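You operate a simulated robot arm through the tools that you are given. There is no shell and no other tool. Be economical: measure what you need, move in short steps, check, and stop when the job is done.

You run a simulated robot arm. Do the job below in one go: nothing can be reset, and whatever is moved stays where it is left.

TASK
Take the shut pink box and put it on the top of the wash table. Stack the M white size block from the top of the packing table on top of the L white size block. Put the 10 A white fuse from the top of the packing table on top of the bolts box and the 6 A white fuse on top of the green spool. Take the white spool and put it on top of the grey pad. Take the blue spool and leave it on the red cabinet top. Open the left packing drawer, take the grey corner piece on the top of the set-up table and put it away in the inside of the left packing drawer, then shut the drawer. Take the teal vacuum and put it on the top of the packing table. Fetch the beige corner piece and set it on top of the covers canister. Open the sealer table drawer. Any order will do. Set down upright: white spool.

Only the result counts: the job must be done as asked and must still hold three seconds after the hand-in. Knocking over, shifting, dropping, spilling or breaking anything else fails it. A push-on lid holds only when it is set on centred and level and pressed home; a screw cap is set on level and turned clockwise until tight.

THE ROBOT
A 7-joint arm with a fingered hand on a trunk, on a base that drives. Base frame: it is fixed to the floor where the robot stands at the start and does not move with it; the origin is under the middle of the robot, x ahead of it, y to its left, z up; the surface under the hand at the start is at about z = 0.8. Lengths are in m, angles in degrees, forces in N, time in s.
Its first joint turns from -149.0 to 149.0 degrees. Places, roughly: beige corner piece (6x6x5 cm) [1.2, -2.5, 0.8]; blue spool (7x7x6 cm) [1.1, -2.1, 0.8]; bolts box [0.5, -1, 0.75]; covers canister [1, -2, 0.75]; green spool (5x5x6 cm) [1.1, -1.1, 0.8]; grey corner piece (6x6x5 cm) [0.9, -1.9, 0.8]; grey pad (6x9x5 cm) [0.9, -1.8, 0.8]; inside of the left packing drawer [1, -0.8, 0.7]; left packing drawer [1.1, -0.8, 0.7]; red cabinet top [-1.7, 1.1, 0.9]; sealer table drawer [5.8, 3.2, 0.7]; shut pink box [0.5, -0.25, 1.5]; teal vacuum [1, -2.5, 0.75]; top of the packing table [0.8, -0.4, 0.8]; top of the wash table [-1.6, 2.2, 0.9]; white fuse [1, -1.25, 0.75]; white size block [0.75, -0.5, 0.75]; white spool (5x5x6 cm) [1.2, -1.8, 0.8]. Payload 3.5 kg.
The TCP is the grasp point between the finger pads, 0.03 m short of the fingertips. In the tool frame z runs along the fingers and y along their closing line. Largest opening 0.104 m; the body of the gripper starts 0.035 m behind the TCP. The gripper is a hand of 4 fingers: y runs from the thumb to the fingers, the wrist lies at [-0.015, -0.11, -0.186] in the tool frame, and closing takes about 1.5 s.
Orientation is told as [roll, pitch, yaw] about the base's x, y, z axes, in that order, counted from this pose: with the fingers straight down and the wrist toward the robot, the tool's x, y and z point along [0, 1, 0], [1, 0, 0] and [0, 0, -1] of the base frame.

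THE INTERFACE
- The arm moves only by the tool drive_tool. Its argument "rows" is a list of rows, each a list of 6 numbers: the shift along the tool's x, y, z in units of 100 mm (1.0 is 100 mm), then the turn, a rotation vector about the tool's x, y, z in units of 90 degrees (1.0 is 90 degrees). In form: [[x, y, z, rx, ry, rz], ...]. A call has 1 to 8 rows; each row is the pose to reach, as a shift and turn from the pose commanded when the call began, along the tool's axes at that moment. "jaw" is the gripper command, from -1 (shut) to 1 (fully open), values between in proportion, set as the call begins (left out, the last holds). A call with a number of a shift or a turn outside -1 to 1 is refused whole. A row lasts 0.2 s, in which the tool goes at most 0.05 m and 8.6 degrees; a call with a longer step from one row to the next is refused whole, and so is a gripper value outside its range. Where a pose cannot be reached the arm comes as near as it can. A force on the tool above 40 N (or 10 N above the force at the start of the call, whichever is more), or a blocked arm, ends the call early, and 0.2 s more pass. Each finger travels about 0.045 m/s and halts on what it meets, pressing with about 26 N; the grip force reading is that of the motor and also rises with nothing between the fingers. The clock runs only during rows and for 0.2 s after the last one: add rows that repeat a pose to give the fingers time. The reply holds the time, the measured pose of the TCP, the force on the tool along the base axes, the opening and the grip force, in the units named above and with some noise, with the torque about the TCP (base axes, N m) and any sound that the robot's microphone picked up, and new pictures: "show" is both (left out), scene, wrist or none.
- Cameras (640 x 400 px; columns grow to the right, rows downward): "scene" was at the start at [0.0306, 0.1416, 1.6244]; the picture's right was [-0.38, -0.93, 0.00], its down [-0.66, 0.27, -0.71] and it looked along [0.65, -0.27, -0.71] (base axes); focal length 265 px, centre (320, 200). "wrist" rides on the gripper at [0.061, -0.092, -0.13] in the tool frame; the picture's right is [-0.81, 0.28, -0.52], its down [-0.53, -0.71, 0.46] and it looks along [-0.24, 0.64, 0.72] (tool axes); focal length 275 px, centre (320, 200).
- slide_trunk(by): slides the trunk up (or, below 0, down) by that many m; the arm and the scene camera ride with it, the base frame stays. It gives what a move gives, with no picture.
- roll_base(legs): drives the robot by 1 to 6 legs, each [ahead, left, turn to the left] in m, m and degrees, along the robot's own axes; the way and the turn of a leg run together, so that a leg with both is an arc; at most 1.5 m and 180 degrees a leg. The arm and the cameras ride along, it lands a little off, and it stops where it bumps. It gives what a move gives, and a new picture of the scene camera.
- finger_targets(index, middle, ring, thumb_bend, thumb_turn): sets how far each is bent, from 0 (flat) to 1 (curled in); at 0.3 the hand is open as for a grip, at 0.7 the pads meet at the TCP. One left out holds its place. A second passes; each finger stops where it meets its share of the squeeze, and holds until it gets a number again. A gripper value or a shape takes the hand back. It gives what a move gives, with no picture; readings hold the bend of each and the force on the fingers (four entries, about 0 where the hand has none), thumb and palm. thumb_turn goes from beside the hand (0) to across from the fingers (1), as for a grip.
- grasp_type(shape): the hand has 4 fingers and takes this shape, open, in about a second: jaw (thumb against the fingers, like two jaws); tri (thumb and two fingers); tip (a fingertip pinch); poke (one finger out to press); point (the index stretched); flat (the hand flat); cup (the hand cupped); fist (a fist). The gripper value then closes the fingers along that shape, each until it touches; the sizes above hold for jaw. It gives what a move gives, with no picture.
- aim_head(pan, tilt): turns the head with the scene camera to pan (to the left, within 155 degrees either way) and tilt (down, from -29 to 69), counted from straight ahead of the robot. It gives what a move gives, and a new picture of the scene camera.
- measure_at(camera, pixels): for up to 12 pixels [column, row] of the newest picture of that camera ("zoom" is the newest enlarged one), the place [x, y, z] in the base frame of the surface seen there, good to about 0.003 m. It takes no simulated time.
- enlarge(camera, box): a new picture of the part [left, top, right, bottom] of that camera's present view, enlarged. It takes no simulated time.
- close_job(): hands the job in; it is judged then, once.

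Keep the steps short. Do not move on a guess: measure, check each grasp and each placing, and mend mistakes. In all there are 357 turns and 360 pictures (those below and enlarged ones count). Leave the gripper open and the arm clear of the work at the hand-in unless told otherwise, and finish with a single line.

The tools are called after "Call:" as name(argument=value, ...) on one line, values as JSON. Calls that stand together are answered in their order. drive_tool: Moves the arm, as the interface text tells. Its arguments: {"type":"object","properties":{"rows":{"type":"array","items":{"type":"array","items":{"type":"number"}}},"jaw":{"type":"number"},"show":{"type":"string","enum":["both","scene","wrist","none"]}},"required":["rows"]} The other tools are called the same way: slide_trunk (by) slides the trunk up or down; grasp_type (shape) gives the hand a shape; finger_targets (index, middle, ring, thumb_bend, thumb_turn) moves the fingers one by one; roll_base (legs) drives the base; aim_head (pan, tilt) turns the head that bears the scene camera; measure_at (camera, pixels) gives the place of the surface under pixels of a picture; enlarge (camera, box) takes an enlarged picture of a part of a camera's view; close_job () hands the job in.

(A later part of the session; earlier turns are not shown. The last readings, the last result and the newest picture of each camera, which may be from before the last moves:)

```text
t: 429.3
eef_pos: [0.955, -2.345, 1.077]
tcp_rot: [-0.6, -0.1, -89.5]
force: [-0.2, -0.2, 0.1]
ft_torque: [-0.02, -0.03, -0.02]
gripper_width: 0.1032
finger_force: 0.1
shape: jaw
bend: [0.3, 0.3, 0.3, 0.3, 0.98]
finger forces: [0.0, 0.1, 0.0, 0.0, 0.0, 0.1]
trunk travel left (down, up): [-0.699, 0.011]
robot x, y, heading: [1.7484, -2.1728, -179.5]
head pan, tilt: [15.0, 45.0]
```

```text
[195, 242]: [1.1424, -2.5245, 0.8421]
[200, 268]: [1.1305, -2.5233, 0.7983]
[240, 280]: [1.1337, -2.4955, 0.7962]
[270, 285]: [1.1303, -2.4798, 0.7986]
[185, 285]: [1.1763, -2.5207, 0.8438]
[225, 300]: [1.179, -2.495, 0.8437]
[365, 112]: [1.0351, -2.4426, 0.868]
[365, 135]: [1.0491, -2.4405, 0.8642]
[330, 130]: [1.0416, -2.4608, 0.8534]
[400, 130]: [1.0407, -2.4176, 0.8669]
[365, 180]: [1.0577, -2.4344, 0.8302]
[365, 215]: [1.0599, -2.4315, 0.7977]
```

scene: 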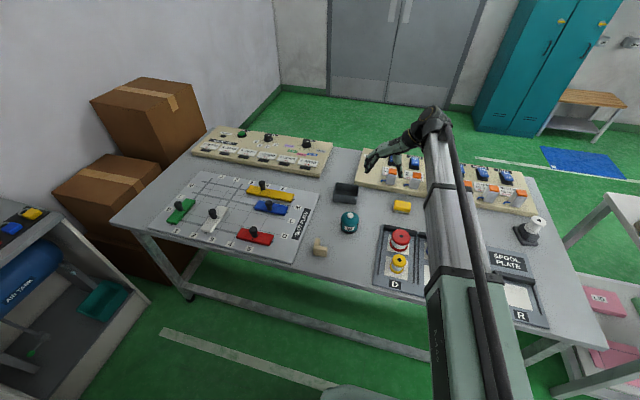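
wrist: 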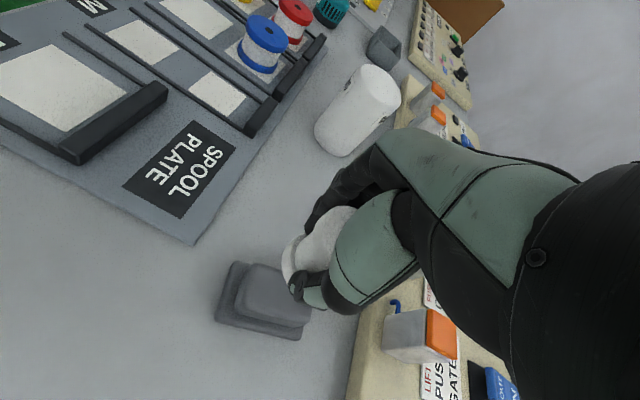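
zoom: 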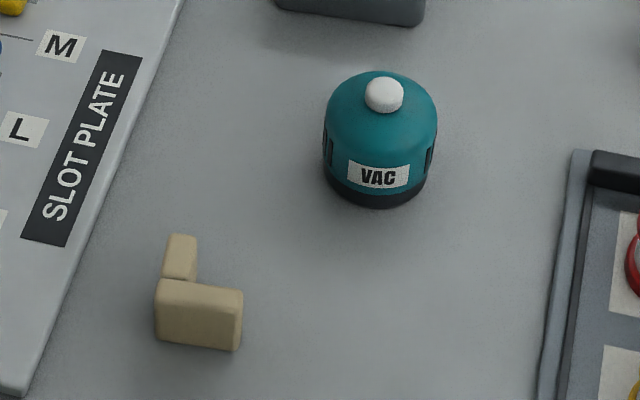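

Beige piece: arm along x at y −2.523, x 1.138–1.187. Turn to yaw 180 and move over it.

Call:
drive_tool(rows=[[0.12, 0.11, 0, 0, 0, 0.094], [0.25, 0.22, 0, 0, 0, 0.188], [0.37, 0.33, 0, 0, 0, 0.282], [0.5, 0.45, 0, 0, 0, 0.376], [0.62, 0.56, 0, 0, 0, 0.47], [0.75, 0.67, 0, 0, 0, 0.564], [0.87, 0.78, 0, 0, 0, 0.658], [1.0, 0.9, 0, 0, 0, 0.75]], jaw=0.6, show="none")

Call:
drive_tool(rows=[[0, 0, 0, 0, 0, 0.083], [0, 0, 0, 0, 0, 0.166], [0, 0, 0, 0, 0, 0.245]], show="none")

```text
t: 431.1
eef_pos: [1.0543, -2.4353, 1.0768]
tcp_rot: [-0.3, -0.5, -157.1]
force: [0.1, 0.0, 0.0]
ft_torque: [0.05, -0.01, 0.02]
gripper_width: 0.0837
finger_force: 0.1
shape: jaw
bend: [0.27, 0.34, 0.32, 0.49, 0.99]
finger forces: [0.1, 0.1, 0.0, 0.1, 0.1, 0.0]
trunk travel left (down, up): [-0.699, 0.011]
robot x, y, heading: [1.7514, -2.1726, -179.5]
head pan, tilt: [15.0, 45.0]
```

```text
t: 431.9
eef_pos: [1.0551, -2.4345, 1.076]
tcp_rot: [0.2, -0.6, -179.1]
force: [0.7, 1.2, 0.1]
ft_torque: [0.01, 0.0, -0.01]
gripper_width: 0.0835
finger_force: 0.0
shape: jaw
bend: [0.27, 0.34, 0.32, 0.49, 0.99]
finger forces: [0.0, 0.0, 0.1, 0.1, 0.1, 0.1]
trunk travel left (down, up): [-0.699, 0.011]
robot x, y, heading: [1.7478, -2.1731, -179.3]
head pan, tilt: [15.0, 45.0]
```

Call:
drive_tool(rows=[[0.3, -0.35, 0, 0, 0, 0], [0.6, -0.7, 0, 0, 0, 0], [0.88, -1.0, 0.2, 0, 0, 0], [0.88, -1.0, 0.6, 0, 0, 0], [0.88, -1.0, 1.0, 0, 0, 0]], show="both")

Call:
measure_at(camera="wrist", pixels=[[250, 280]])

```text
t: 433.1
eef_pos: [1.1599, -2.517, 0.975]
tcp_rot: [0.1, -0.6, -179.0]
force: [0.4, -0.2, -0.3]
ft_torque: [-0.01, -0.02, -0.04]
gripper_width: 0.0834
finger_force: 0.1
shape: jaw
bend: [0.27, 0.34, 0.32, 0.49, 0.99]
finger forces: [0.0, 0.1, 0.0, 0.0, 0.0, 0.1]
trunk travel left (down, up): [-0.699, 0.011]
robot x, y, heading: [1.7488, -2.1727, -179.6]
head pan, tilt: [15.0, 45.0]
```

scene: 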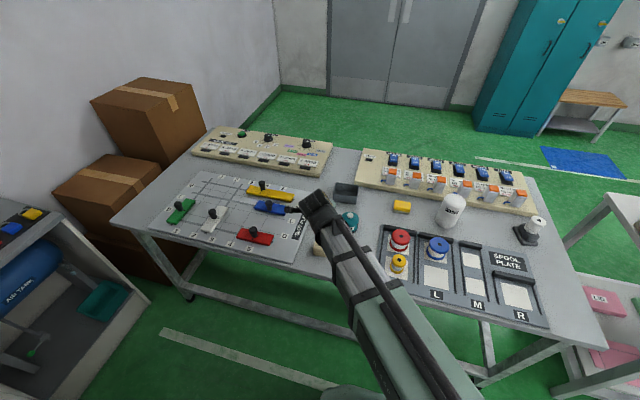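
wrist: 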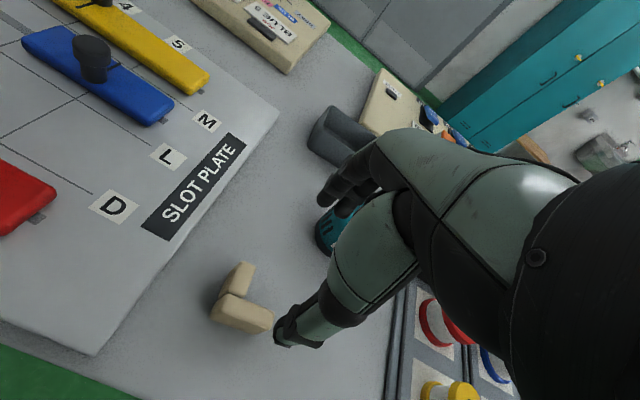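

```text
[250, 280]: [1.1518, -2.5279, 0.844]
```

Call:
measure_at(camera="wrist", pixels=[[240, 266], [248, 266], [222, 297], [235, 300], [218, 315], [262, 318], [240, 325]])

```text
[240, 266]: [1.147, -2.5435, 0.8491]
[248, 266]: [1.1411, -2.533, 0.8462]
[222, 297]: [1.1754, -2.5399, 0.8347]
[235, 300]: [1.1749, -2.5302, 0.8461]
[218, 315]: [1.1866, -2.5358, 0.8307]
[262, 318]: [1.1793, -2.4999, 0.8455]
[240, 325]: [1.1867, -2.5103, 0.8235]
```

Call:
drive_tool(rows=[[0.14, -0.03, 0.3, 0, 0, 0], [0.14, -0.03, 0.7, 0, 0, 0], [0.14, -0.03, 1.0, 0, 0, 0]], show="none")

Call:
drive_tool(rows=[[0, 0, 0.2, 0, 0, 0], [0, 0, 0.42, 0, 0, 0]], show="wrist")

Call:
drive_tool(rows=[[0, 0, 0, 0, 0, 0], [0, 0, 0, 0, 0, 0], [0, 0, 0, 0, 0, 0], [0, 0, 0, 0, 0, 0], [0, 0, 0, 0, 0, 0], [0, 0, 0, 0, 0, 0]], jaw=-1, show="wrist")

Call:
drive_tool(rows=[[0, 0, -0.3, 0, 0, 0], [0, 0, -0.7, 0, 0, 0], [0, 0, -1, 0, 0, 0]], show="wrist")

```text
t: 433.9
eef_pos: [1.1597, -2.534, 0.8739]
tcp_rot: [0.0, -0.5, -179.0]
force: [0.5, -0.8, -0.2]
ft_torque: [0.01, -0.01, 0.01]
gripper_width: 0.0833
finger_force: 0.2
shape: jaw
bend: [0.27, 0.34, 0.32, 0.49, 0.99]
finger forces: [0.0, 0.0, 0.1, 0.1, 0.0, 0.0]
trunk travel left (down, up): [-0.699, 0.011]
robot x, y, heading: [1.7514, -2.1776, -179.9]
head pan, tilt: [15.0, 45.0]
```

```text
t: 434.5
eef_pos: [1.1602, -2.5331, 0.832]
tcp_rot: [0.1, -0.6, -179.0]
force: [-0.2, 0.6, 0.1]
ft_torque: [0.0, -0.02, 0.02]
gripper_width: 0.0835
finger_force: 0.1
shape: jaw
bend: [0.27, 0.34, 0.32, 0.49, 0.99]
finger forces: [0.0, 0.1, 0.0, 0.0, 0.0, 0.0]
trunk travel left (down, up): [-0.699, 0.011]
robot x, y, heading: [1.7482, -2.1705, -179.5]
head pan, tilt: [15.0, 45.0]
```

wrist: 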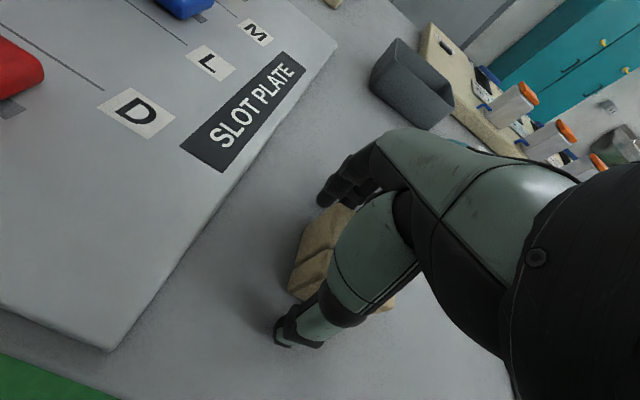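

```text
t: 435.9
eef_pos: [1.1584, -2.5321, 0.8333]
tcp_rot: [0.1, -0.5, -179.0]
force: [0.3, -0.7, 0.7]
ft_torque: [0.0, -0.01, 0.01]
gripper_width: 0.0415
finger_force: 26.6
shape: jaw
bend: [0.74, 0.54, 0.55, 0.72, 1.0]
finger forces: [18.9, 5.3, 0.0, 0.0, 22.7, 0.1]
trunk travel left (down, up): [-0.699, 0.011]
robot x, y, heading: [1.7492, -2.1731, -179.5]
head pan, tilt: [15.0, 45.0]
```

wrist: 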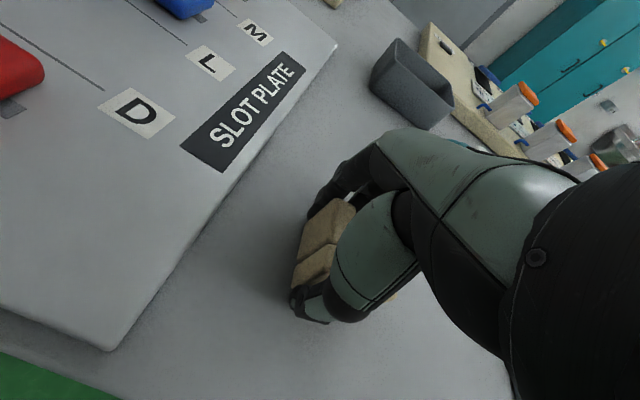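

```text
t: 436.7
eef_pos: [1.1602, -2.5322, 0.9323]
tcp_rot: [0.1, -0.6, -178.9]
force: [0.4, -0.4, 0.1]
ft_torque: [0.01, 0.01, -0.02]
gripper_width: 0.0411
finger_force: 26.0
shape: jaw
bend: [0.74, 0.54, 0.55, 0.72, 1.0]
finger forces: [19.0, 5.0, 0.0, 0.0, 22.5, 0.0]
trunk travel left (down, up): [-0.699, 0.011]
robot x, y, heading: [1.7479, -2.1762, -179.8]
head pan, tilt: [15.0, 45.0]
```

wrist: 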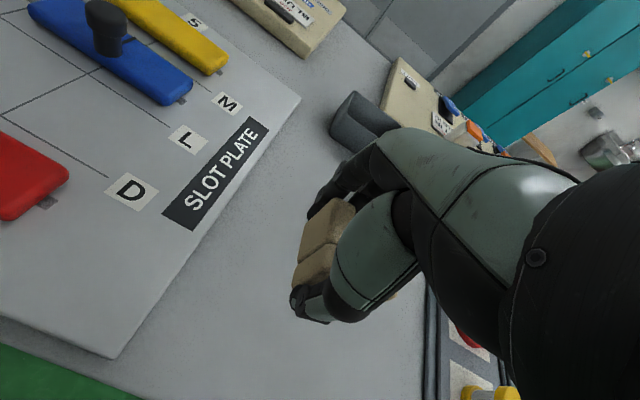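

Held. Measure the canister top.

Call:
enlarge(camera="scene", box=[420, 180, 490, 235])

Call:
measure_at(camera="zoom", pixels=[[320, 120], [260, 130], [380, 140], [325, 90], [318, 160], [315, 200], [350, 130]])

```text
7.27 times, centred on (455, 208) of scene
```

zoom: 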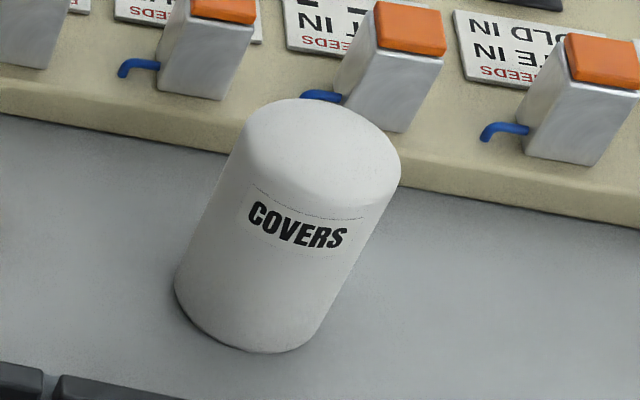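

```text
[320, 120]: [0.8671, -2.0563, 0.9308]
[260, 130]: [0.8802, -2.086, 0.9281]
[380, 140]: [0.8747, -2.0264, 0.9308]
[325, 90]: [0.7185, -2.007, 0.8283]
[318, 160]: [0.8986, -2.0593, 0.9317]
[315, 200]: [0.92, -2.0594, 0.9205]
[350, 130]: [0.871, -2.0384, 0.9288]
```

Call:
drive_tool(rows=[[0, 0, -0.4, 0, 0, 0], [0, 0, -0.8, 0, 0, 0], [0, 0, -1, 0, 0, 0]], show="none")

Call:
roll_base(legs=[[0.05, -0.43, 0]])

Call:
drive_tool(rows=[[0, 0.4, 0, 0, 0, 0], [0, 0.8, 0, 0, 0, 0], [0, 1, 0, 0, 0, 0]], show="wrist")

```text
t: 437.5
eef_pos: [1.1595, -2.5343, 1.0335]
tcp_rot: [0.1, -0.5, -179.0]
force: [0.1, -0.8, 0.3]
ft_torque: [0.02, 0.0, 0.02]
gripper_width: 0.0416
finger_force: 25.9
shape: jaw
bend: [0.74, 0.54, 0.55, 0.72, 1.0]
finger forces: [19.1, 4.9, 0.0, 0.0, 22.4, 0.0]
trunk travel left (down, up): [-0.699, 0.011]
robot x, y, heading: [1.7508, -2.1743, -179.6]
head pan, tilt: [15.0, 45.0]
```

```text
t: 440.2
eef_pos: [1.1062, -2.0992, 1.0326]
tcp_rot: [0.1, -0.5, -178.5]
force: [0.7, -1.3, -0.3]
ft_torque: [-0.02, -0.01, -0.01]
gripper_width: 0.0413
finger_force: 25.6
shape: jaw
bend: [0.74, 0.54, 0.55, 0.72, 1.0]
finger forces: [19.0, 4.8, 0.0, 0.1, 22.5, 0.0]
trunk travel left (down, up): [-0.699, 0.011]
robot x, y, heading: [1.6937, -1.7346, -178.6]
head pan, tilt: [15.0, 45.0]
```

scene: 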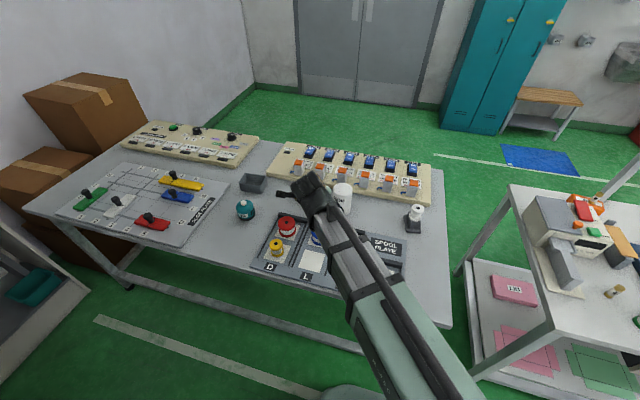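

```text
t: 441.0
eef_pos: [1.0074, -2.1033, 1.0339]
tcp_rot: [0.0, -0.4, -178.5]
force: [-0.5, -0.2, -0.5]
ft_torque: [-0.01, -0.04, -0.01]
gripper_width: 0.0413
finger_force: 25.8
shape: jaw
bend: [0.74, 0.54, 0.55, 0.72, 1.0]
finger forces: [19.2, 4.7, 0.0, 0.0, 22.5, 0.1]
trunk travel left (down, up): [-0.699, 0.011]
robot x, y, heading: [1.6942, -1.7302, -179.0]
head pan, tilt: [15.0, 45.0]
```

wrist: 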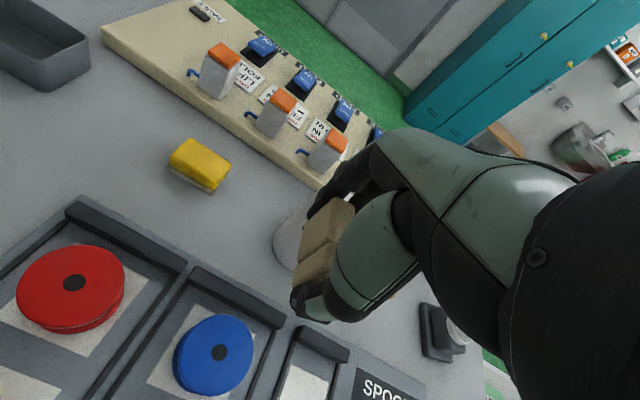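

Call:
drive_tool(rows=[[-0.15, 0.4, 0, 0, 0, 0], [-0.3, 0.8, 0, 0, 0, 0], [-0.3, 1, 0, 0, 0, 0]], show="both")

Call:
enlarge(camera="scene", box=[290, 150, 390, 230])

```text
t: 441.8
eef_pos: [0.9073, -2.0756, 1.0342]
tcp_rot: [0.1, -0.4, -178.6]
force: [0.6, -0.8, 0.0]
ft_torque: [0.04, -0.01, -0.01]
gripper_width: 0.0411
finger_force: 26.1
shape: jaw
bend: [0.74, 0.54, 0.55, 0.72, 1.0]
finger forces: [19.2, 4.6, 0.1, 0.0, 22.4, 0.0]
trunk travel left (down, up): [-0.699, 0.011]
robot x, y, heading: [1.6942, -1.7352, -178.9]
head pan, tilt: [15.0, 45.0]
```

scene: 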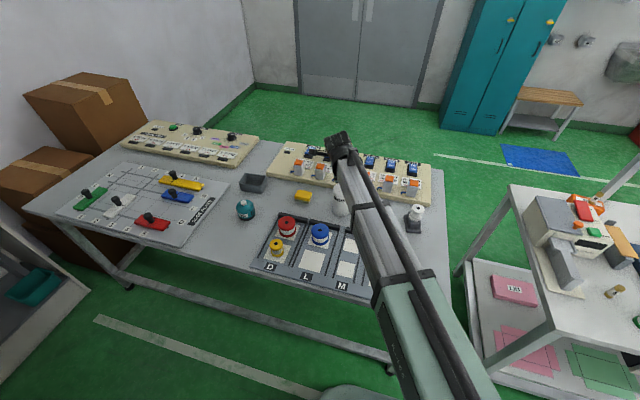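
wrist: 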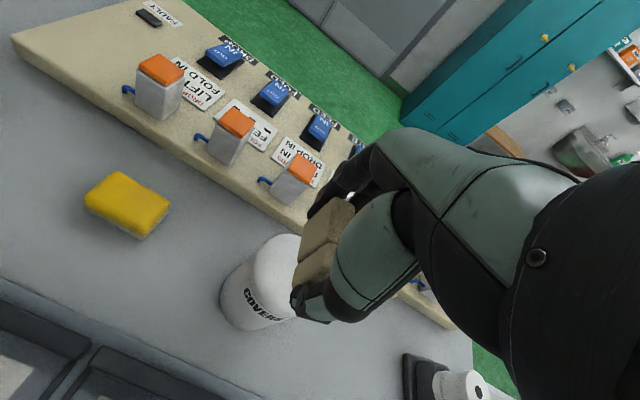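

```text
5.00 times, centred on (340, 190) of scene
```

zoom: 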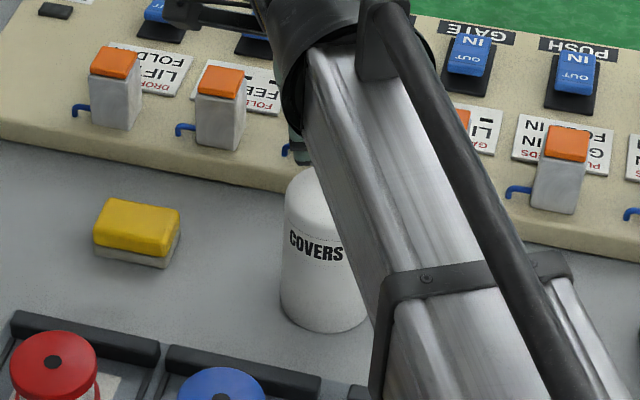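

Call:
measure_at(camera="wrist", pixels=[[262, 258], [275, 245], [288, 240], [285, 262], [275, 275], [290, 282], [256, 280], [265, 243]])

Call:
measure_at(camera="zoom", pixels=[[310, 185], [300, 205], [320, 205], [315, 220]])

```text
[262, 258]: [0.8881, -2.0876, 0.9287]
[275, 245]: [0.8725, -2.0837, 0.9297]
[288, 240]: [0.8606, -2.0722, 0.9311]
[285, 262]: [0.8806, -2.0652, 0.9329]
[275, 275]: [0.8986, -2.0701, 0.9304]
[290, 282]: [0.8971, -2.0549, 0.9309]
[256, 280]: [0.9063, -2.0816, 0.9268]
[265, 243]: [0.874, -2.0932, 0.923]
```

```text
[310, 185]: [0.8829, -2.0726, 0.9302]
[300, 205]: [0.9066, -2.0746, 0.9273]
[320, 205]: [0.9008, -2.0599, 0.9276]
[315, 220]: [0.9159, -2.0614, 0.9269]
```

Call:
measure_at(camera="wrist", pixels=[[325, 205], [345, 205], [305, 245], [318, 258], [298, 275], [305, 270], [330, 225]])

```text
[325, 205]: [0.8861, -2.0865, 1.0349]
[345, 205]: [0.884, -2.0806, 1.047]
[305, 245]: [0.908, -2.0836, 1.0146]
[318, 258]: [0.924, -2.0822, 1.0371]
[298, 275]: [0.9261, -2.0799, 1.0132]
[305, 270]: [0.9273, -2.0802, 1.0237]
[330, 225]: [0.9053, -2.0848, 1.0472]
```

Canister centre (0.887,−2.058), top 0.931. Shift 25 mm and lower.

Call:
drive_tool(rows=[[-0.02, 0.25, 0.1, 0, 0, 0], [-0.02, 0.25, 0.4, 0, 0, 0], [-0.02, 0.25, 0.63, 0, 0, 0]], show="wrist")

Call:
drive_tool(rows=[[0, 0, 0.03, 0, 0, 0], [0, 0, 0.06, 0, 0, 0], [0, 0, 0.06, 0, 0, 0]], show="wrist")

```text
t: 442.6
eef_pos: [0.8782, -2.0742, 0.9699]
tcp_rot: [0.1, -0.4, -178.6]
force: [0.6, 0.2, 0.0]
ft_torque: [0.0, 0.01, -0.01]
gripper_width: 0.0412
finger_force: 25.4
shape: jaw
bend: [0.74, 0.54, 0.55, 0.72, 1.0]
finger forces: [19.3, 4.5, 0.1, 0.0, 22.4, 0.0]
trunk travel left (down, up): [-0.699, 0.011]
robot x, y, heading: [1.6931, -1.7357, -179.1]
head pan, tilt: [15.0, 45.0]
```

wrist: 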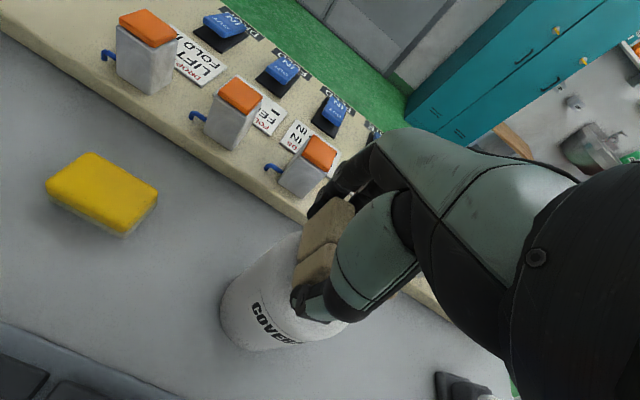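

```text
t: 443.4
eef_pos: [0.8817, -2.0726, 0.9642]
tcp_rot: [0.2, -0.6, -178.5]
force: [0.7, 0.3, 1.1]
ft_torque: [0.01, 0.0, 0.05]
gripper_width: 0.0411
finger_force: 26.1
shape: jaw
bend: [0.74, 0.54, 0.55, 0.72, 1.0]
finger forces: [19.4, 4.7, 0.0, 0.1, 22.5, 0.0]
trunk travel left (down, up): [-0.699, 0.011]
robot x, y, heading: [1.6953, -1.7336, -178.8]
head pan, tilt: [15.0, 45.0]
```

wrist: 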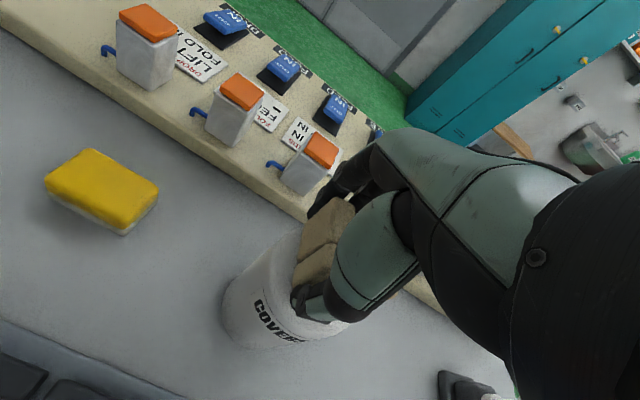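

Call:
drive_tool(rows=[[0, 0, 0.02, 0, 0, 0], [0, 0, 0.02, 0, 0, 0]], show="none")

```text
t: 444.0
eef_pos: [0.8799, -2.0725, 0.9652]
tcp_rot: [0.0, -0.6, -178.6]
force: [-0.1, -0.5, 7.3]
ft_torque: [-0.06, 0.11, 0.0]
gripper_width: 0.0411
finger_force: 26.1
shape: jaw
bend: [0.74, 0.54, 0.55, 0.72, 1.0]
finger forces: [19.7, 4.6, 0.0, 0.0, 22.9, 0.1]
trunk travel left (down, up): [-0.699, 0.011]
robot x, y, heading: [1.6928, -1.7324, -178.7]
head pan, tilt: [15.0, 45.0]
```

Contact at 7 N. Open and raise.

Call:
drive_tool(rows=[[0, 0, 0, 0, 0, 0], [0, 0, 0, 0, 0, 0], [0, 0, 0, 0, 0, 0], [0, 0, 0, 0, 0, 0], [0, 0, 0, 0, 0, 0]], jaw=0.5, show="wrist")

Call:
drive_tool(rows=[[0, 0, -0.1, 0, 0, 0], [0, 0, -0.3, 0, 0, 0], [0, 0, -0.6, 0, 0, 0], [0, 0, -1, 0, 0, 0]], show="wrist")

```text
t: 445.2
eef_pos: [0.8806, -2.0736, 0.9612]
tcp_rot: [0.0, -0.5, -178.5]
force: [-0.4, -0.6, 0.1]
ft_torque: [0.03, -0.01, 0.02]
gripper_width: 0.0778
finger_force: 0.0
shape: jaw
bend: [0.27, 0.36, 0.33, 0.54, 0.99]
finger forces: [0.1, 0.1, 0.1, 0.0, 0.1, 0.0]
trunk travel left (down, up): [-0.699, 0.011]
robot x, y, heading: [1.6934, -1.7315, -179.1]
head pan, tilt: [15.0, 45.0]
```

wrist: 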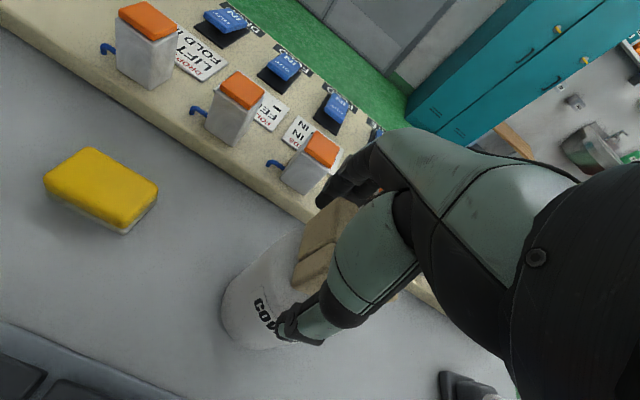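

```text
t: 446.2
eef_pos: [0.8826, -2.0731, 1.062]
tcp_rot: [0.1, -0.4, -178.5]
force: [0.7, 0.2, -0.1]
ft_torque: [0.0, -0.04, -0.03]
gripper_width: 0.0777
finger_force: 0.0
shape: jaw
bend: [0.27, 0.36, 0.33, 0.54, 0.99]
finger forces: [0.0, 0.0, 0.0, 0.0, 0.0, 0.0]
trunk travel left (down, up): [-0.699, 0.011]
robot x, y, heading: [1.6919, -1.7383, -178.9]
head pan, tilt: [15.0, 45.0]
```

wrist: 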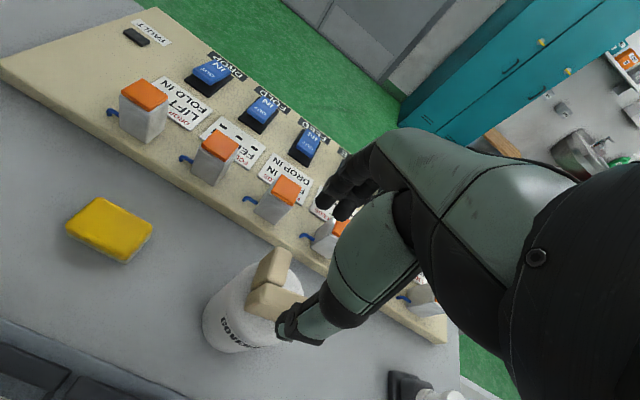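

Beige piece lies on the canister. Next the teal vacuum: retract and drive left.

Call:
drive_tool(rows=[[0, -0.3, -0.3, 0, 0, 0], [0, -0.7, -0.4, 0, 0, 0], [0, -1, -0.4, 0, 0, 0]], jaw=1, show="none")

Call:
roll_base(legs=[[-0.06, 0.36, -1]])

Call:
enlarge(camera="scene", box=[230, 150, 510, 290])

Call:
enlarge(camera="wrist", box=[0, 0, 640, 400])

```text
t: 447.0
eef_pos: [0.9845, -2.0721, 1.1022]
tcp_rot: [0.1, -0.5, -178.5]
force: [0.1, 0.2, -0.8]
ft_torque: [0.0, 0.01, -0.01]
gripper_width: 0.1038
finger_force: 0.1
shape: jaw
bend: [0.3, 0.3, 0.3, 0.3, 0.98]
finger forces: [0.0, 0.1, 0.1, 0.0, 0.0, 0.1]
trunk travel left (down, up): [-0.699, 0.011]
robot x, y, heading: [1.6948, -1.735, -179.1]
head pan, tilt: [15.0, 45.0]
```

```text
t: 449.3
eef_pos: [1.0416, -2.3983, 1.1018]
tcp_rot: [0.0, -0.5, -179.6]
force: [0.8, -0.8, 0.5]
ft_torque: [-0.05, 0.01, -0.02]
gripper_width: 0.104
finger_force: 0.1
shape: jaw
bend: [0.3, 0.3, 0.3, 0.3, 0.98]
finger forces: [0.1, 0.1, 0.0, 0.2, 0.0, 0.0]
trunk travel left (down, up): [-0.699, 0.011]
robot x, y, heading: [1.7585, -2.0749, -180.1]
head pan, tilt: [15.0, 45.0]
```

scene: 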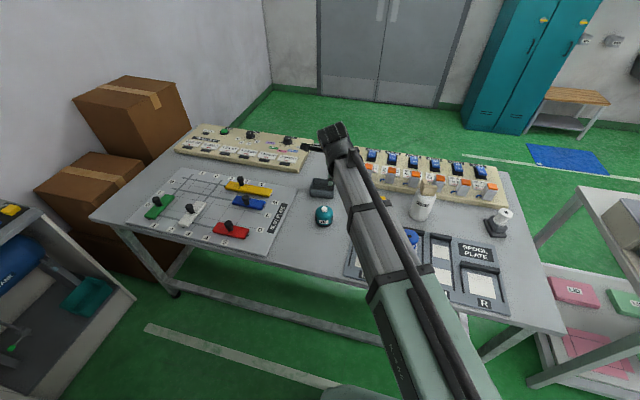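

```text
2.29 times, centred on (370, 220) of scene
```

zoom: 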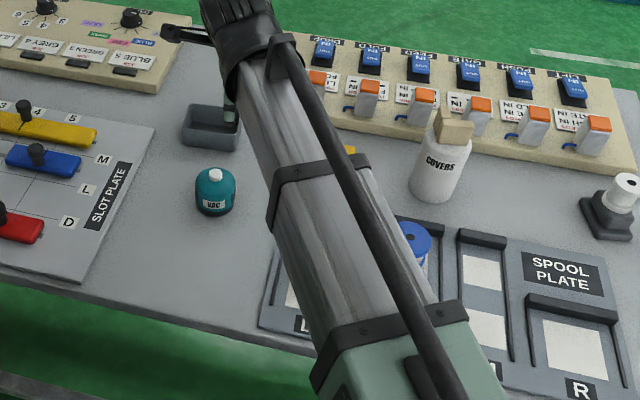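

```text
1.00 times, centred on (320, 200) of wrist (not enlarged: the box is as wide or as high as the picture)
```

zoom: 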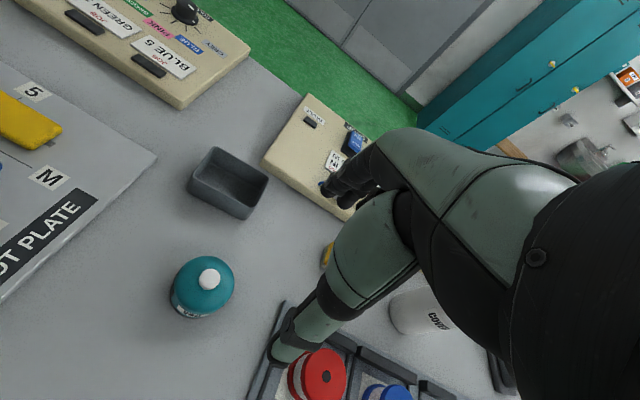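

Call:
measure_at(camera="zoom", pixels=[[209, 279], [178, 285], [230, 270], [205, 300], [205, 260], [190, 308], [245, 210], [225, 180], [172, 300]])

```text
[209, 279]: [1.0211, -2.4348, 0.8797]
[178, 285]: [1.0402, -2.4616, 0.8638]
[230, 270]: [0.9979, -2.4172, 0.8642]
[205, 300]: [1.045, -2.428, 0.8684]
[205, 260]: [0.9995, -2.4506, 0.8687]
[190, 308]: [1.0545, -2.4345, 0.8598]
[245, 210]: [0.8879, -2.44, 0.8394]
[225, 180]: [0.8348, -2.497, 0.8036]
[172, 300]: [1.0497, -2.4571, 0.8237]
```

Vacuum axis (1.022,−2.436), top 0.880. Move above and lower.

Call:
drive_tool(rows=[[0.2, 0.1, 0.3, 0, 0, 0], [0.38, 0.2, 0.6, 0, 0, 0], [0.38, 0.2, 1.0, 0, 0, 0]], show="none")

Call:
drive_tool(rows=[[0, 0, 0.3, 0, 0, 0], [0, 0, 0.6, 0, 0, 0], [0, 0, 0.8, 0, 0, 0]], show="wrist")

```text
t: 450.1
eef_pos: [1.0192, -2.4351, 1.0043]
tcp_rot: [0.1, -0.5, -179.6]
force: [-0.2, 0.6, -0.4]
ft_torque: [-0.02, 0.01, -0.02]
gripper_width: 0.1039
finger_force: 0.0
shape: jaw
bend: [0.3, 0.3, 0.3, 0.3, 0.98]
finger forces: [0.0, 0.1, 0.1, 0.0, 0.0, 0.0]
trunk travel left (down, up): [-0.699, 0.011]
robot x, y, heading: [1.756, -2.0749, 180.2]
head pan, tilt: [15.0, 45.0]
```

```text
t: 450.9
eef_pos: [1.0232, -2.4385, 0.9228]
tcp_rot: [0.1, -0.6, -179.6]
force: [-0.4, -0.3, 0.9]
ft_torque: [-0.02, 0.01, -0.02]
gripper_width: 0.1039
finger_force: 0.1
shape: jaw
bend: [0.3, 0.3, 0.3, 0.3, 0.98]
finger forces: [0.0, 0.1, 0.0, 0.0, 0.0, 0.1]
trunk travel left (down, up): [-0.699, 0.011]
robot x, y, heading: [1.7547, -2.075, -179.9]
head pan, tilt: [15.0, 45.0]
```

wrist: 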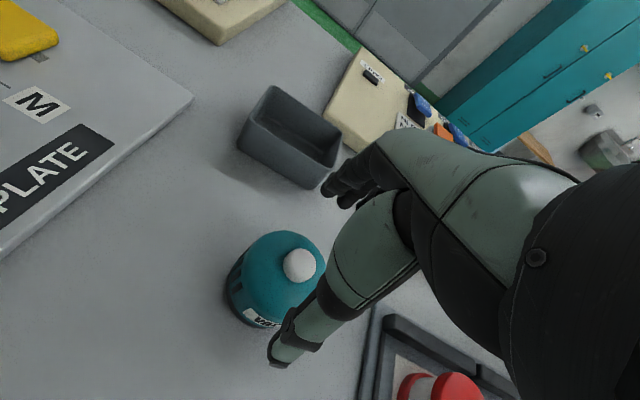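

Call:
measure_at(camera="wrist", pixels=[[298, 262], [250, 290], [270, 240], [245, 318], [232, 285]])

Call:
drive_tool(rows=[[0, 0, 0.2, 0, 0, 0], [0, 0, 0.4, 0, 0, 0]], show="wrist")

```text
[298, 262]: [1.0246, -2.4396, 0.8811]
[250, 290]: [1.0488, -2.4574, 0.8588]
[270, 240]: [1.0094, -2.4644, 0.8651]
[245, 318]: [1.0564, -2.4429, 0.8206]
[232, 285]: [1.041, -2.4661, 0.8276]
```

```text
t: 451.5
eef_pos: [1.0201, -2.4361, 0.8824]
tcp_rot: [0.1, -0.5, -179.6]
force: [0.0, 0.7, 0.6]
ft_torque: [0.01, 0.01, 0.01]
gripper_width: 0.1037
finger_force: 0.1
shape: jaw
bend: [0.3, 0.3, 0.3, 0.3, 0.98]
finger forces: [0.0, 0.0, 0.0, 0.0, 0.1, 0.0]
trunk travel left (down, up): [-0.699, 0.011]
robot x, y, heading: [1.7576, -2.0735, -179.8]
head pan, tilt: [15.0, 45.0]
```

wrist: 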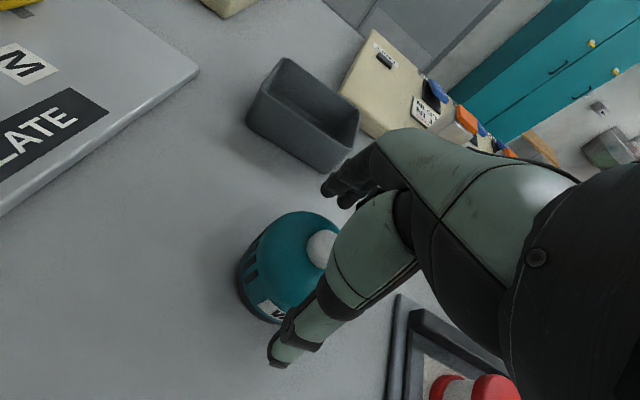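

Call:
drive_tool(rows=[[0, -0.03, 0.15, 0, 0, 0], [0, -0.03, 0.3, 0, 0, 0]], show="none")

Call:
drive_tool(rows=[[0, 0, 0, 0, 0, 0], [0, 0, 0, 0, 0, 0], [0, 0, 0, 0, 0, 0], [0, 0, 0, 0, 0, 0], [0, 0, 0, 0, 0, 0], [0, 0, 0, 0, 0, 0]], jaw=-1, show="wrist")

Call:
drive_tool(rows=[[0, 0, -0.3, 0, 0, 0], [0, 0, -0.7, 0, 0, 0], [0, 0, -1, 0, 0, 0]], show="wrist")

```text
t: 452.1
eef_pos: [1.0205, -2.4362, 0.8514]
tcp_rot: [0.2, -0.5, -179.7]
force: [-0.2, -0.6, 0.1]
ft_torque: [0.01, -0.01, 0.03]
gripper_width: 0.1037
finger_force: 0.1
shape: jaw
bend: [0.3, 0.3, 0.3, 0.3, 0.98]
finger forces: [0.0, 0.0, 0.0, 0.1, 0.0, 0.0]
trunk travel left (down, up): [-0.699, 0.011]
robot x, y, heading: [1.7587, -2.0724, -180.0]
head pan, tilt: [15.0, 45.0]
```

```text
t: 453.5
eef_pos: [1.0218, -2.4365, 0.8522]
tcp_rot: [0.1, -0.5, -179.6]
force: [-0.1, -0.5, 0.8]
ft_torque: [-0.01, -0.03, -0.03]
gripper_width: 0.0635
finger_force: 25.6
shape: jaw
bend: [0.28, 0.4, 0.41, 0.65, 1.0]
finger forces: [14.3, 7.6, 0.0, 0.1, 22.7, 0.1]
trunk travel left (down, up): [-0.699, 0.011]
robot x, y, heading: [1.7579, -2.0722, -180.0]
head pan, tilt: [15.0, 45.0]
```

wrist: 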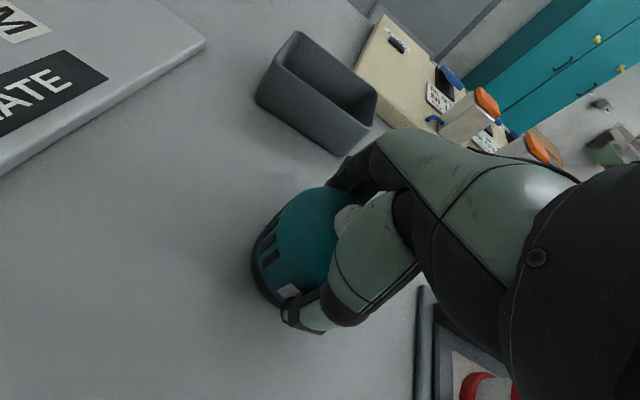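

```text
t: 454.3
eef_pos: [1.0233, -2.4359, 0.9525]
tcp_rot: [0.1, -0.5, -179.6]
force: [0.0, 0.0, -1.9]
ft_torque: [-0.01, 0.0, -0.01]
gripper_width: 0.0637
finger_force: 25.8
shape: jaw
bend: [0.28, 0.4, 0.41, 0.65, 1.0]
finger forces: [14.6, 7.8, 0.0, 0.1, 22.6, 0.1]
trunk travel left (down, up): [-0.699, 0.011]
robot x, y, heading: [1.7582, -2.0728, -180.1]
head pan, tilt: [15.0, 45.0]
```

wrist: 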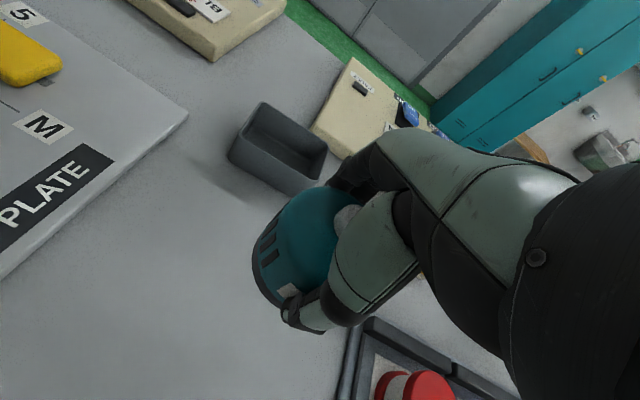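

Call:
drive_tool(rows=[[0, 0, -0.4, 0, 0, 0], [0, -0.3, -0.8, 0, 0, 0], [0, -0.7, -1.0, 0, 0, 0], [0, -0.8, -1.0, 0, 0, 0]], show="none")

Call:
drive_tool(rows=[[0, 0, -0.4, 0, 0, 0], [0, 0, -0.6, 0, 0, 0]], show="none")

Call:
roll_base(legs=[[-0.07, -1.26, 0]])

Call:
enlarge(camera="scene", box=[280, 100, 640, 320])

```text
t: 455.3
eef_pos: [1.1042, -2.4367, 1.053]
tcp_rot: [0.1, -0.5, -179.6]
force: [-0.3, -0.9, -2.3]
ft_torque: [0.02, 0.0, -0.03]
gripper_width: 0.0633
finger_force: 25.8
shape: jaw
bend: [0.28, 0.4, 0.41, 0.65, 1.0]
finger forces: [14.8, 7.9, 0.1, 0.0, 22.8, 0.0]
trunk travel left (down, up): [-0.699, 0.011]
robot x, y, heading: [1.7561, -2.0753, 179.9]
head pan, tilt: [15.0, 45.0]
```

```text
t: 455.9
eef_pos: [1.1039, -2.4344, 1.1155]
tcp_rot: [0.0, -0.4, -179.6]
force: [0.2, -0.1, -3.3]
ft_torque: [-0.04, 0.01, 0.01]
gripper_width: 0.0636
finger_force: 26.1
shape: jaw
bend: [0.28, 0.4, 0.41, 0.65, 1.0]
finger forces: [14.9, 7.8, 0.0, 0.0, 22.9, 0.0]
trunk travel left (down, up): [-0.699, 0.011]
robot x, y, heading: [1.7589, -2.072, -180.0]
head pan, tilt: [15.0, 45.0]
```

```text
t: 462.4
eef_pos: [1.1708, -1.1386, 1.1144]
tcp_rot: [0.1, -0.5, -179.3]
force: [-0.2, 0.1, -2.7]
ft_torque: [-0.01, -0.02, 0.0]
gripper_width: 0.0635
finger_force: 26.2
shape: jaw
bend: [0.28, 0.4, 0.41, 0.65, 1.0]
finger forces: [14.8, 8.0, 0.0, 0.1, 22.8, 0.0]
trunk travel left (down, up): [-0.699, 0.011]
robot x, y, heading: [1.8263, -0.777, -179.6]
head pan, tilt: [15.0, 45.0]
```

scene: 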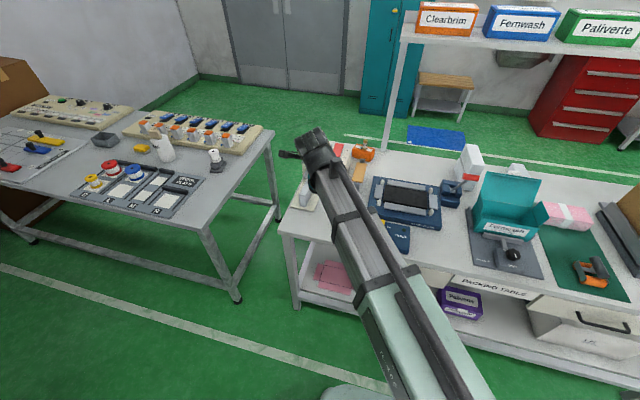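

```text
1.78 times, centred on (460, 210) of scene
```

zoom: 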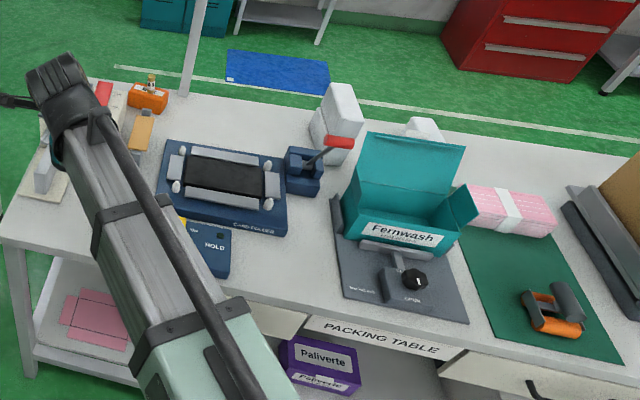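

Call:
measure_at(camera="zoom", pixels=[[285, 255], [235, 250], [285, 215], [340, 290], [335, 230], [300, 300], [290, 200], [270, 310]])

```text
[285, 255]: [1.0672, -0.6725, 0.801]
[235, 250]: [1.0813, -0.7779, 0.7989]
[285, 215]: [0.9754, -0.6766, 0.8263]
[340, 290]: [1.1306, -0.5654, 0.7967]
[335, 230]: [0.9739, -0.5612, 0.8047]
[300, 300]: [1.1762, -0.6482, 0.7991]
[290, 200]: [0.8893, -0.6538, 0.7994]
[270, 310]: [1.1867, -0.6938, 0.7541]
```

A wide free spot is at (1.09, −0.665) between folder and stand. Drive right 0.47 m.

Call:
roll_base(legs=[[0.03, -0.465, -0.5]])

Call:
drive_tool(rows=[[0, 0.2, 0.3, 0, 0, 0], [0, 0.4, 0.6, 0, 0, 0], [0, 0.5, 1.0, 0, 0, 0]], show="both")

```text
t: 465.2
eef_pos: [1.1373, -0.6687, 1.1137]
tcp_rot: [0.1, -0.5, -179.6]
force: [-0.5, -0.3, -1.8]
ft_torque: [0.01, -0.03, -0.02]
gripper_width: 0.0635
finger_force: 25.3
shape: jaw
bend: [0.28, 0.4, 0.41, 0.65, 1.0]
finger forces: [14.7, 7.9, 0.1, 0.0, 22.8, 0.1]
trunk travel left (down, up): [-0.699, 0.011]
robot x, y, heading: [1.7928, -0.3088, 179.8]
head pan, tilt: [15.0, 45.0]
```

scene: 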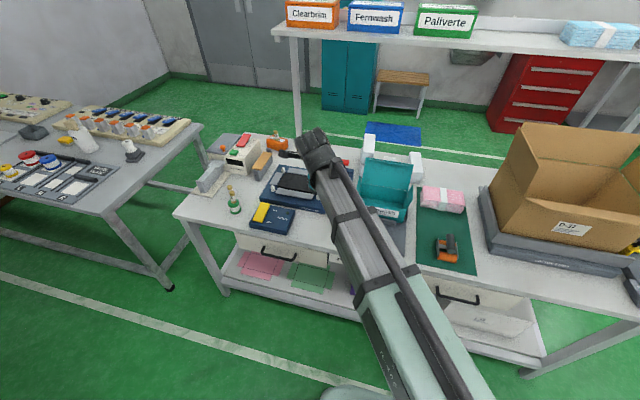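

```text
t: 466.0
eef_pos: [1.0861, -0.67, 1.0138]
tcp_rot: [0.1, -0.5, -179.7]
force: [-0.2, 0.2, -3.4]
ft_torque: [-0.01, -0.01, -0.01]
gripper_width: 0.0633
finger_force: 26.2
shape: jaw
bend: [0.28, 0.4, 0.41, 0.65, 1.0]
finger forces: [14.8, 7.8, 0.0, 0.0, 22.8, 0.0]
trunk travel left (down, up): [-0.699, 0.011]
robot x, y, heading: [1.7914, -0.3074, 179.9]
head pan, tilt: [15.0, 45.0]
```

scene: 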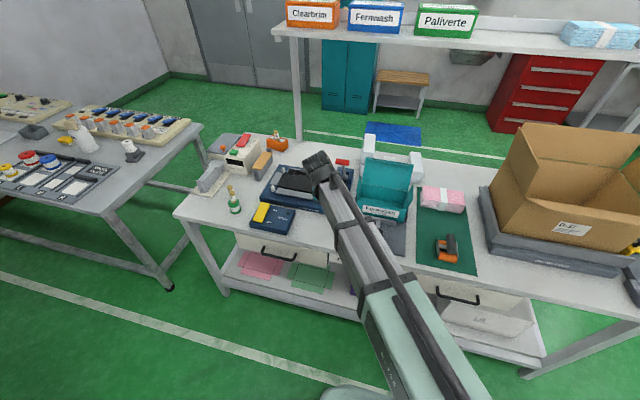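
wrist: 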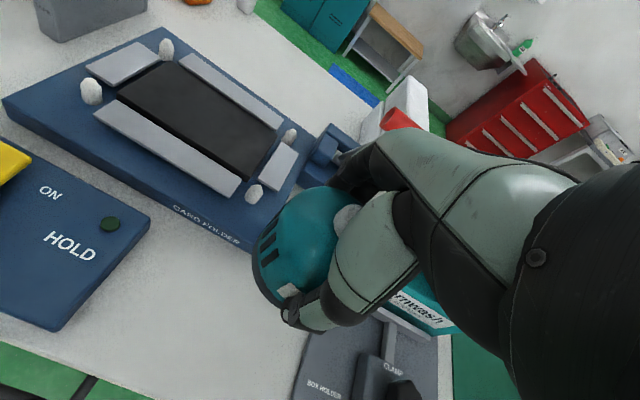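

Call:
measure_at(camera="wrist", pixels=[[248, 246], [300, 160], [150, 225], [60, 325], [320, 335], [300, 390], [400, 118], [325, 150]])

```text
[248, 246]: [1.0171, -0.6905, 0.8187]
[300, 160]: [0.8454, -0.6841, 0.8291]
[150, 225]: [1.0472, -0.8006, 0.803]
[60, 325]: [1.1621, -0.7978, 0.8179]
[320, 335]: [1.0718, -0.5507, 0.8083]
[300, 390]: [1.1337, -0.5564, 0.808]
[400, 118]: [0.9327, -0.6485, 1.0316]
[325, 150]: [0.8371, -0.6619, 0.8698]
```

Call:
drive_tool(rows=[[0, -0.14, 0.3, 0, 0, 0], [0, -0.14, 0.7, 0, 0, 0], [0, -0.14, 1.0, 0, 0, 0]], show="none")

Call:
drive_tool(rows=[[0, 0, 0.25, 0, 0, 0], [0, 0, 0.5, 0, 0, 0], [0, 0, 0.57, 0, 0, 0]], show="wrist")

Call:
drive_tool(rows=[[0, 0, 0.03, 0, 0, 0], [0, 0, 0.06, 0, 0, 0], [0, 0, 0.06, 0, 0, 0]], show="none")

```text
t: 466.8
eef_pos: [1.0992, -0.6682, 0.9157]
tcp_rot: [0.1, -0.5, -179.6]
force: [-0.8, 0.1, -2.7]
ft_torque: [0.03, -0.02, -0.01]
gripper_width: 0.0635
finger_force: 26.2
shape: jaw
bend: [0.28, 0.4, 0.41, 0.65, 1.0]
finger forces: [14.7, 7.8, 0.1, 0.0, 22.6, 0.0]
trunk travel left (down, up): [-0.699, 0.011]
robot x, y, heading: [1.7934, -0.3086, 179.6]
head pan, tilt: [15.0, 45.0]
```

```text
t: 467.6
eef_pos: [1.0991, -0.6693, 0.857]
tcp_rot: [0.1, -0.5, -179.8]
force: [-0.2, -0.4, -2.3]
ft_torque: [0.03, 0.0, -0.04]
gripper_width: 0.0635
finger_force: 25.8
shape: jaw
bend: [0.28, 0.4, 0.41, 0.65, 1.0]
finger forces: [14.7, 7.8, 0.0, 0.1, 22.6, 0.1]
trunk travel left (down, up): [-0.699, 0.011]
robot x, y, heading: [1.7955, -0.3083, 179.9]
head pan, tilt: [15.0, 45.0]
```

wrist: 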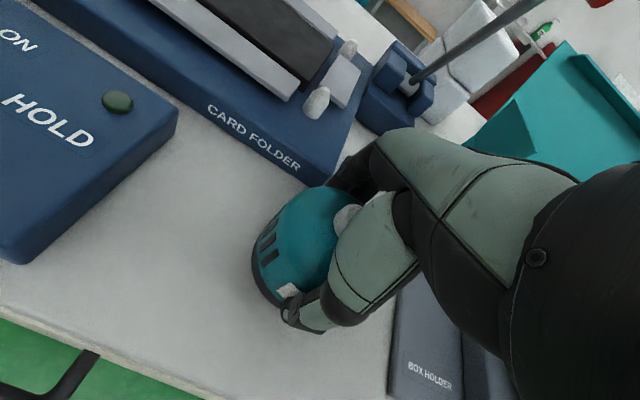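

```text
t: 468.4
eef_pos: [1.0997, -0.6686, 0.8522]
tcp_rot: [0.1, -0.6, -179.7]
force: [-0.4, -1.1, 0.5]
ft_torque: [-0.02, 0.0, 0.02]
gripper_width: 0.0637
finger_force: 26.6
shape: jaw
bend: [0.28, 0.4, 0.41, 0.65, 1.0]
finger forces: [14.8, 7.8, 0.1, 0.1, 22.9, 0.0]
trunk travel left (down, up): [-0.699, 0.011]
robot x, y, heading: [1.7937, -0.3092, 179.7]
head pan, tilt: [15.0, 45.0]
```

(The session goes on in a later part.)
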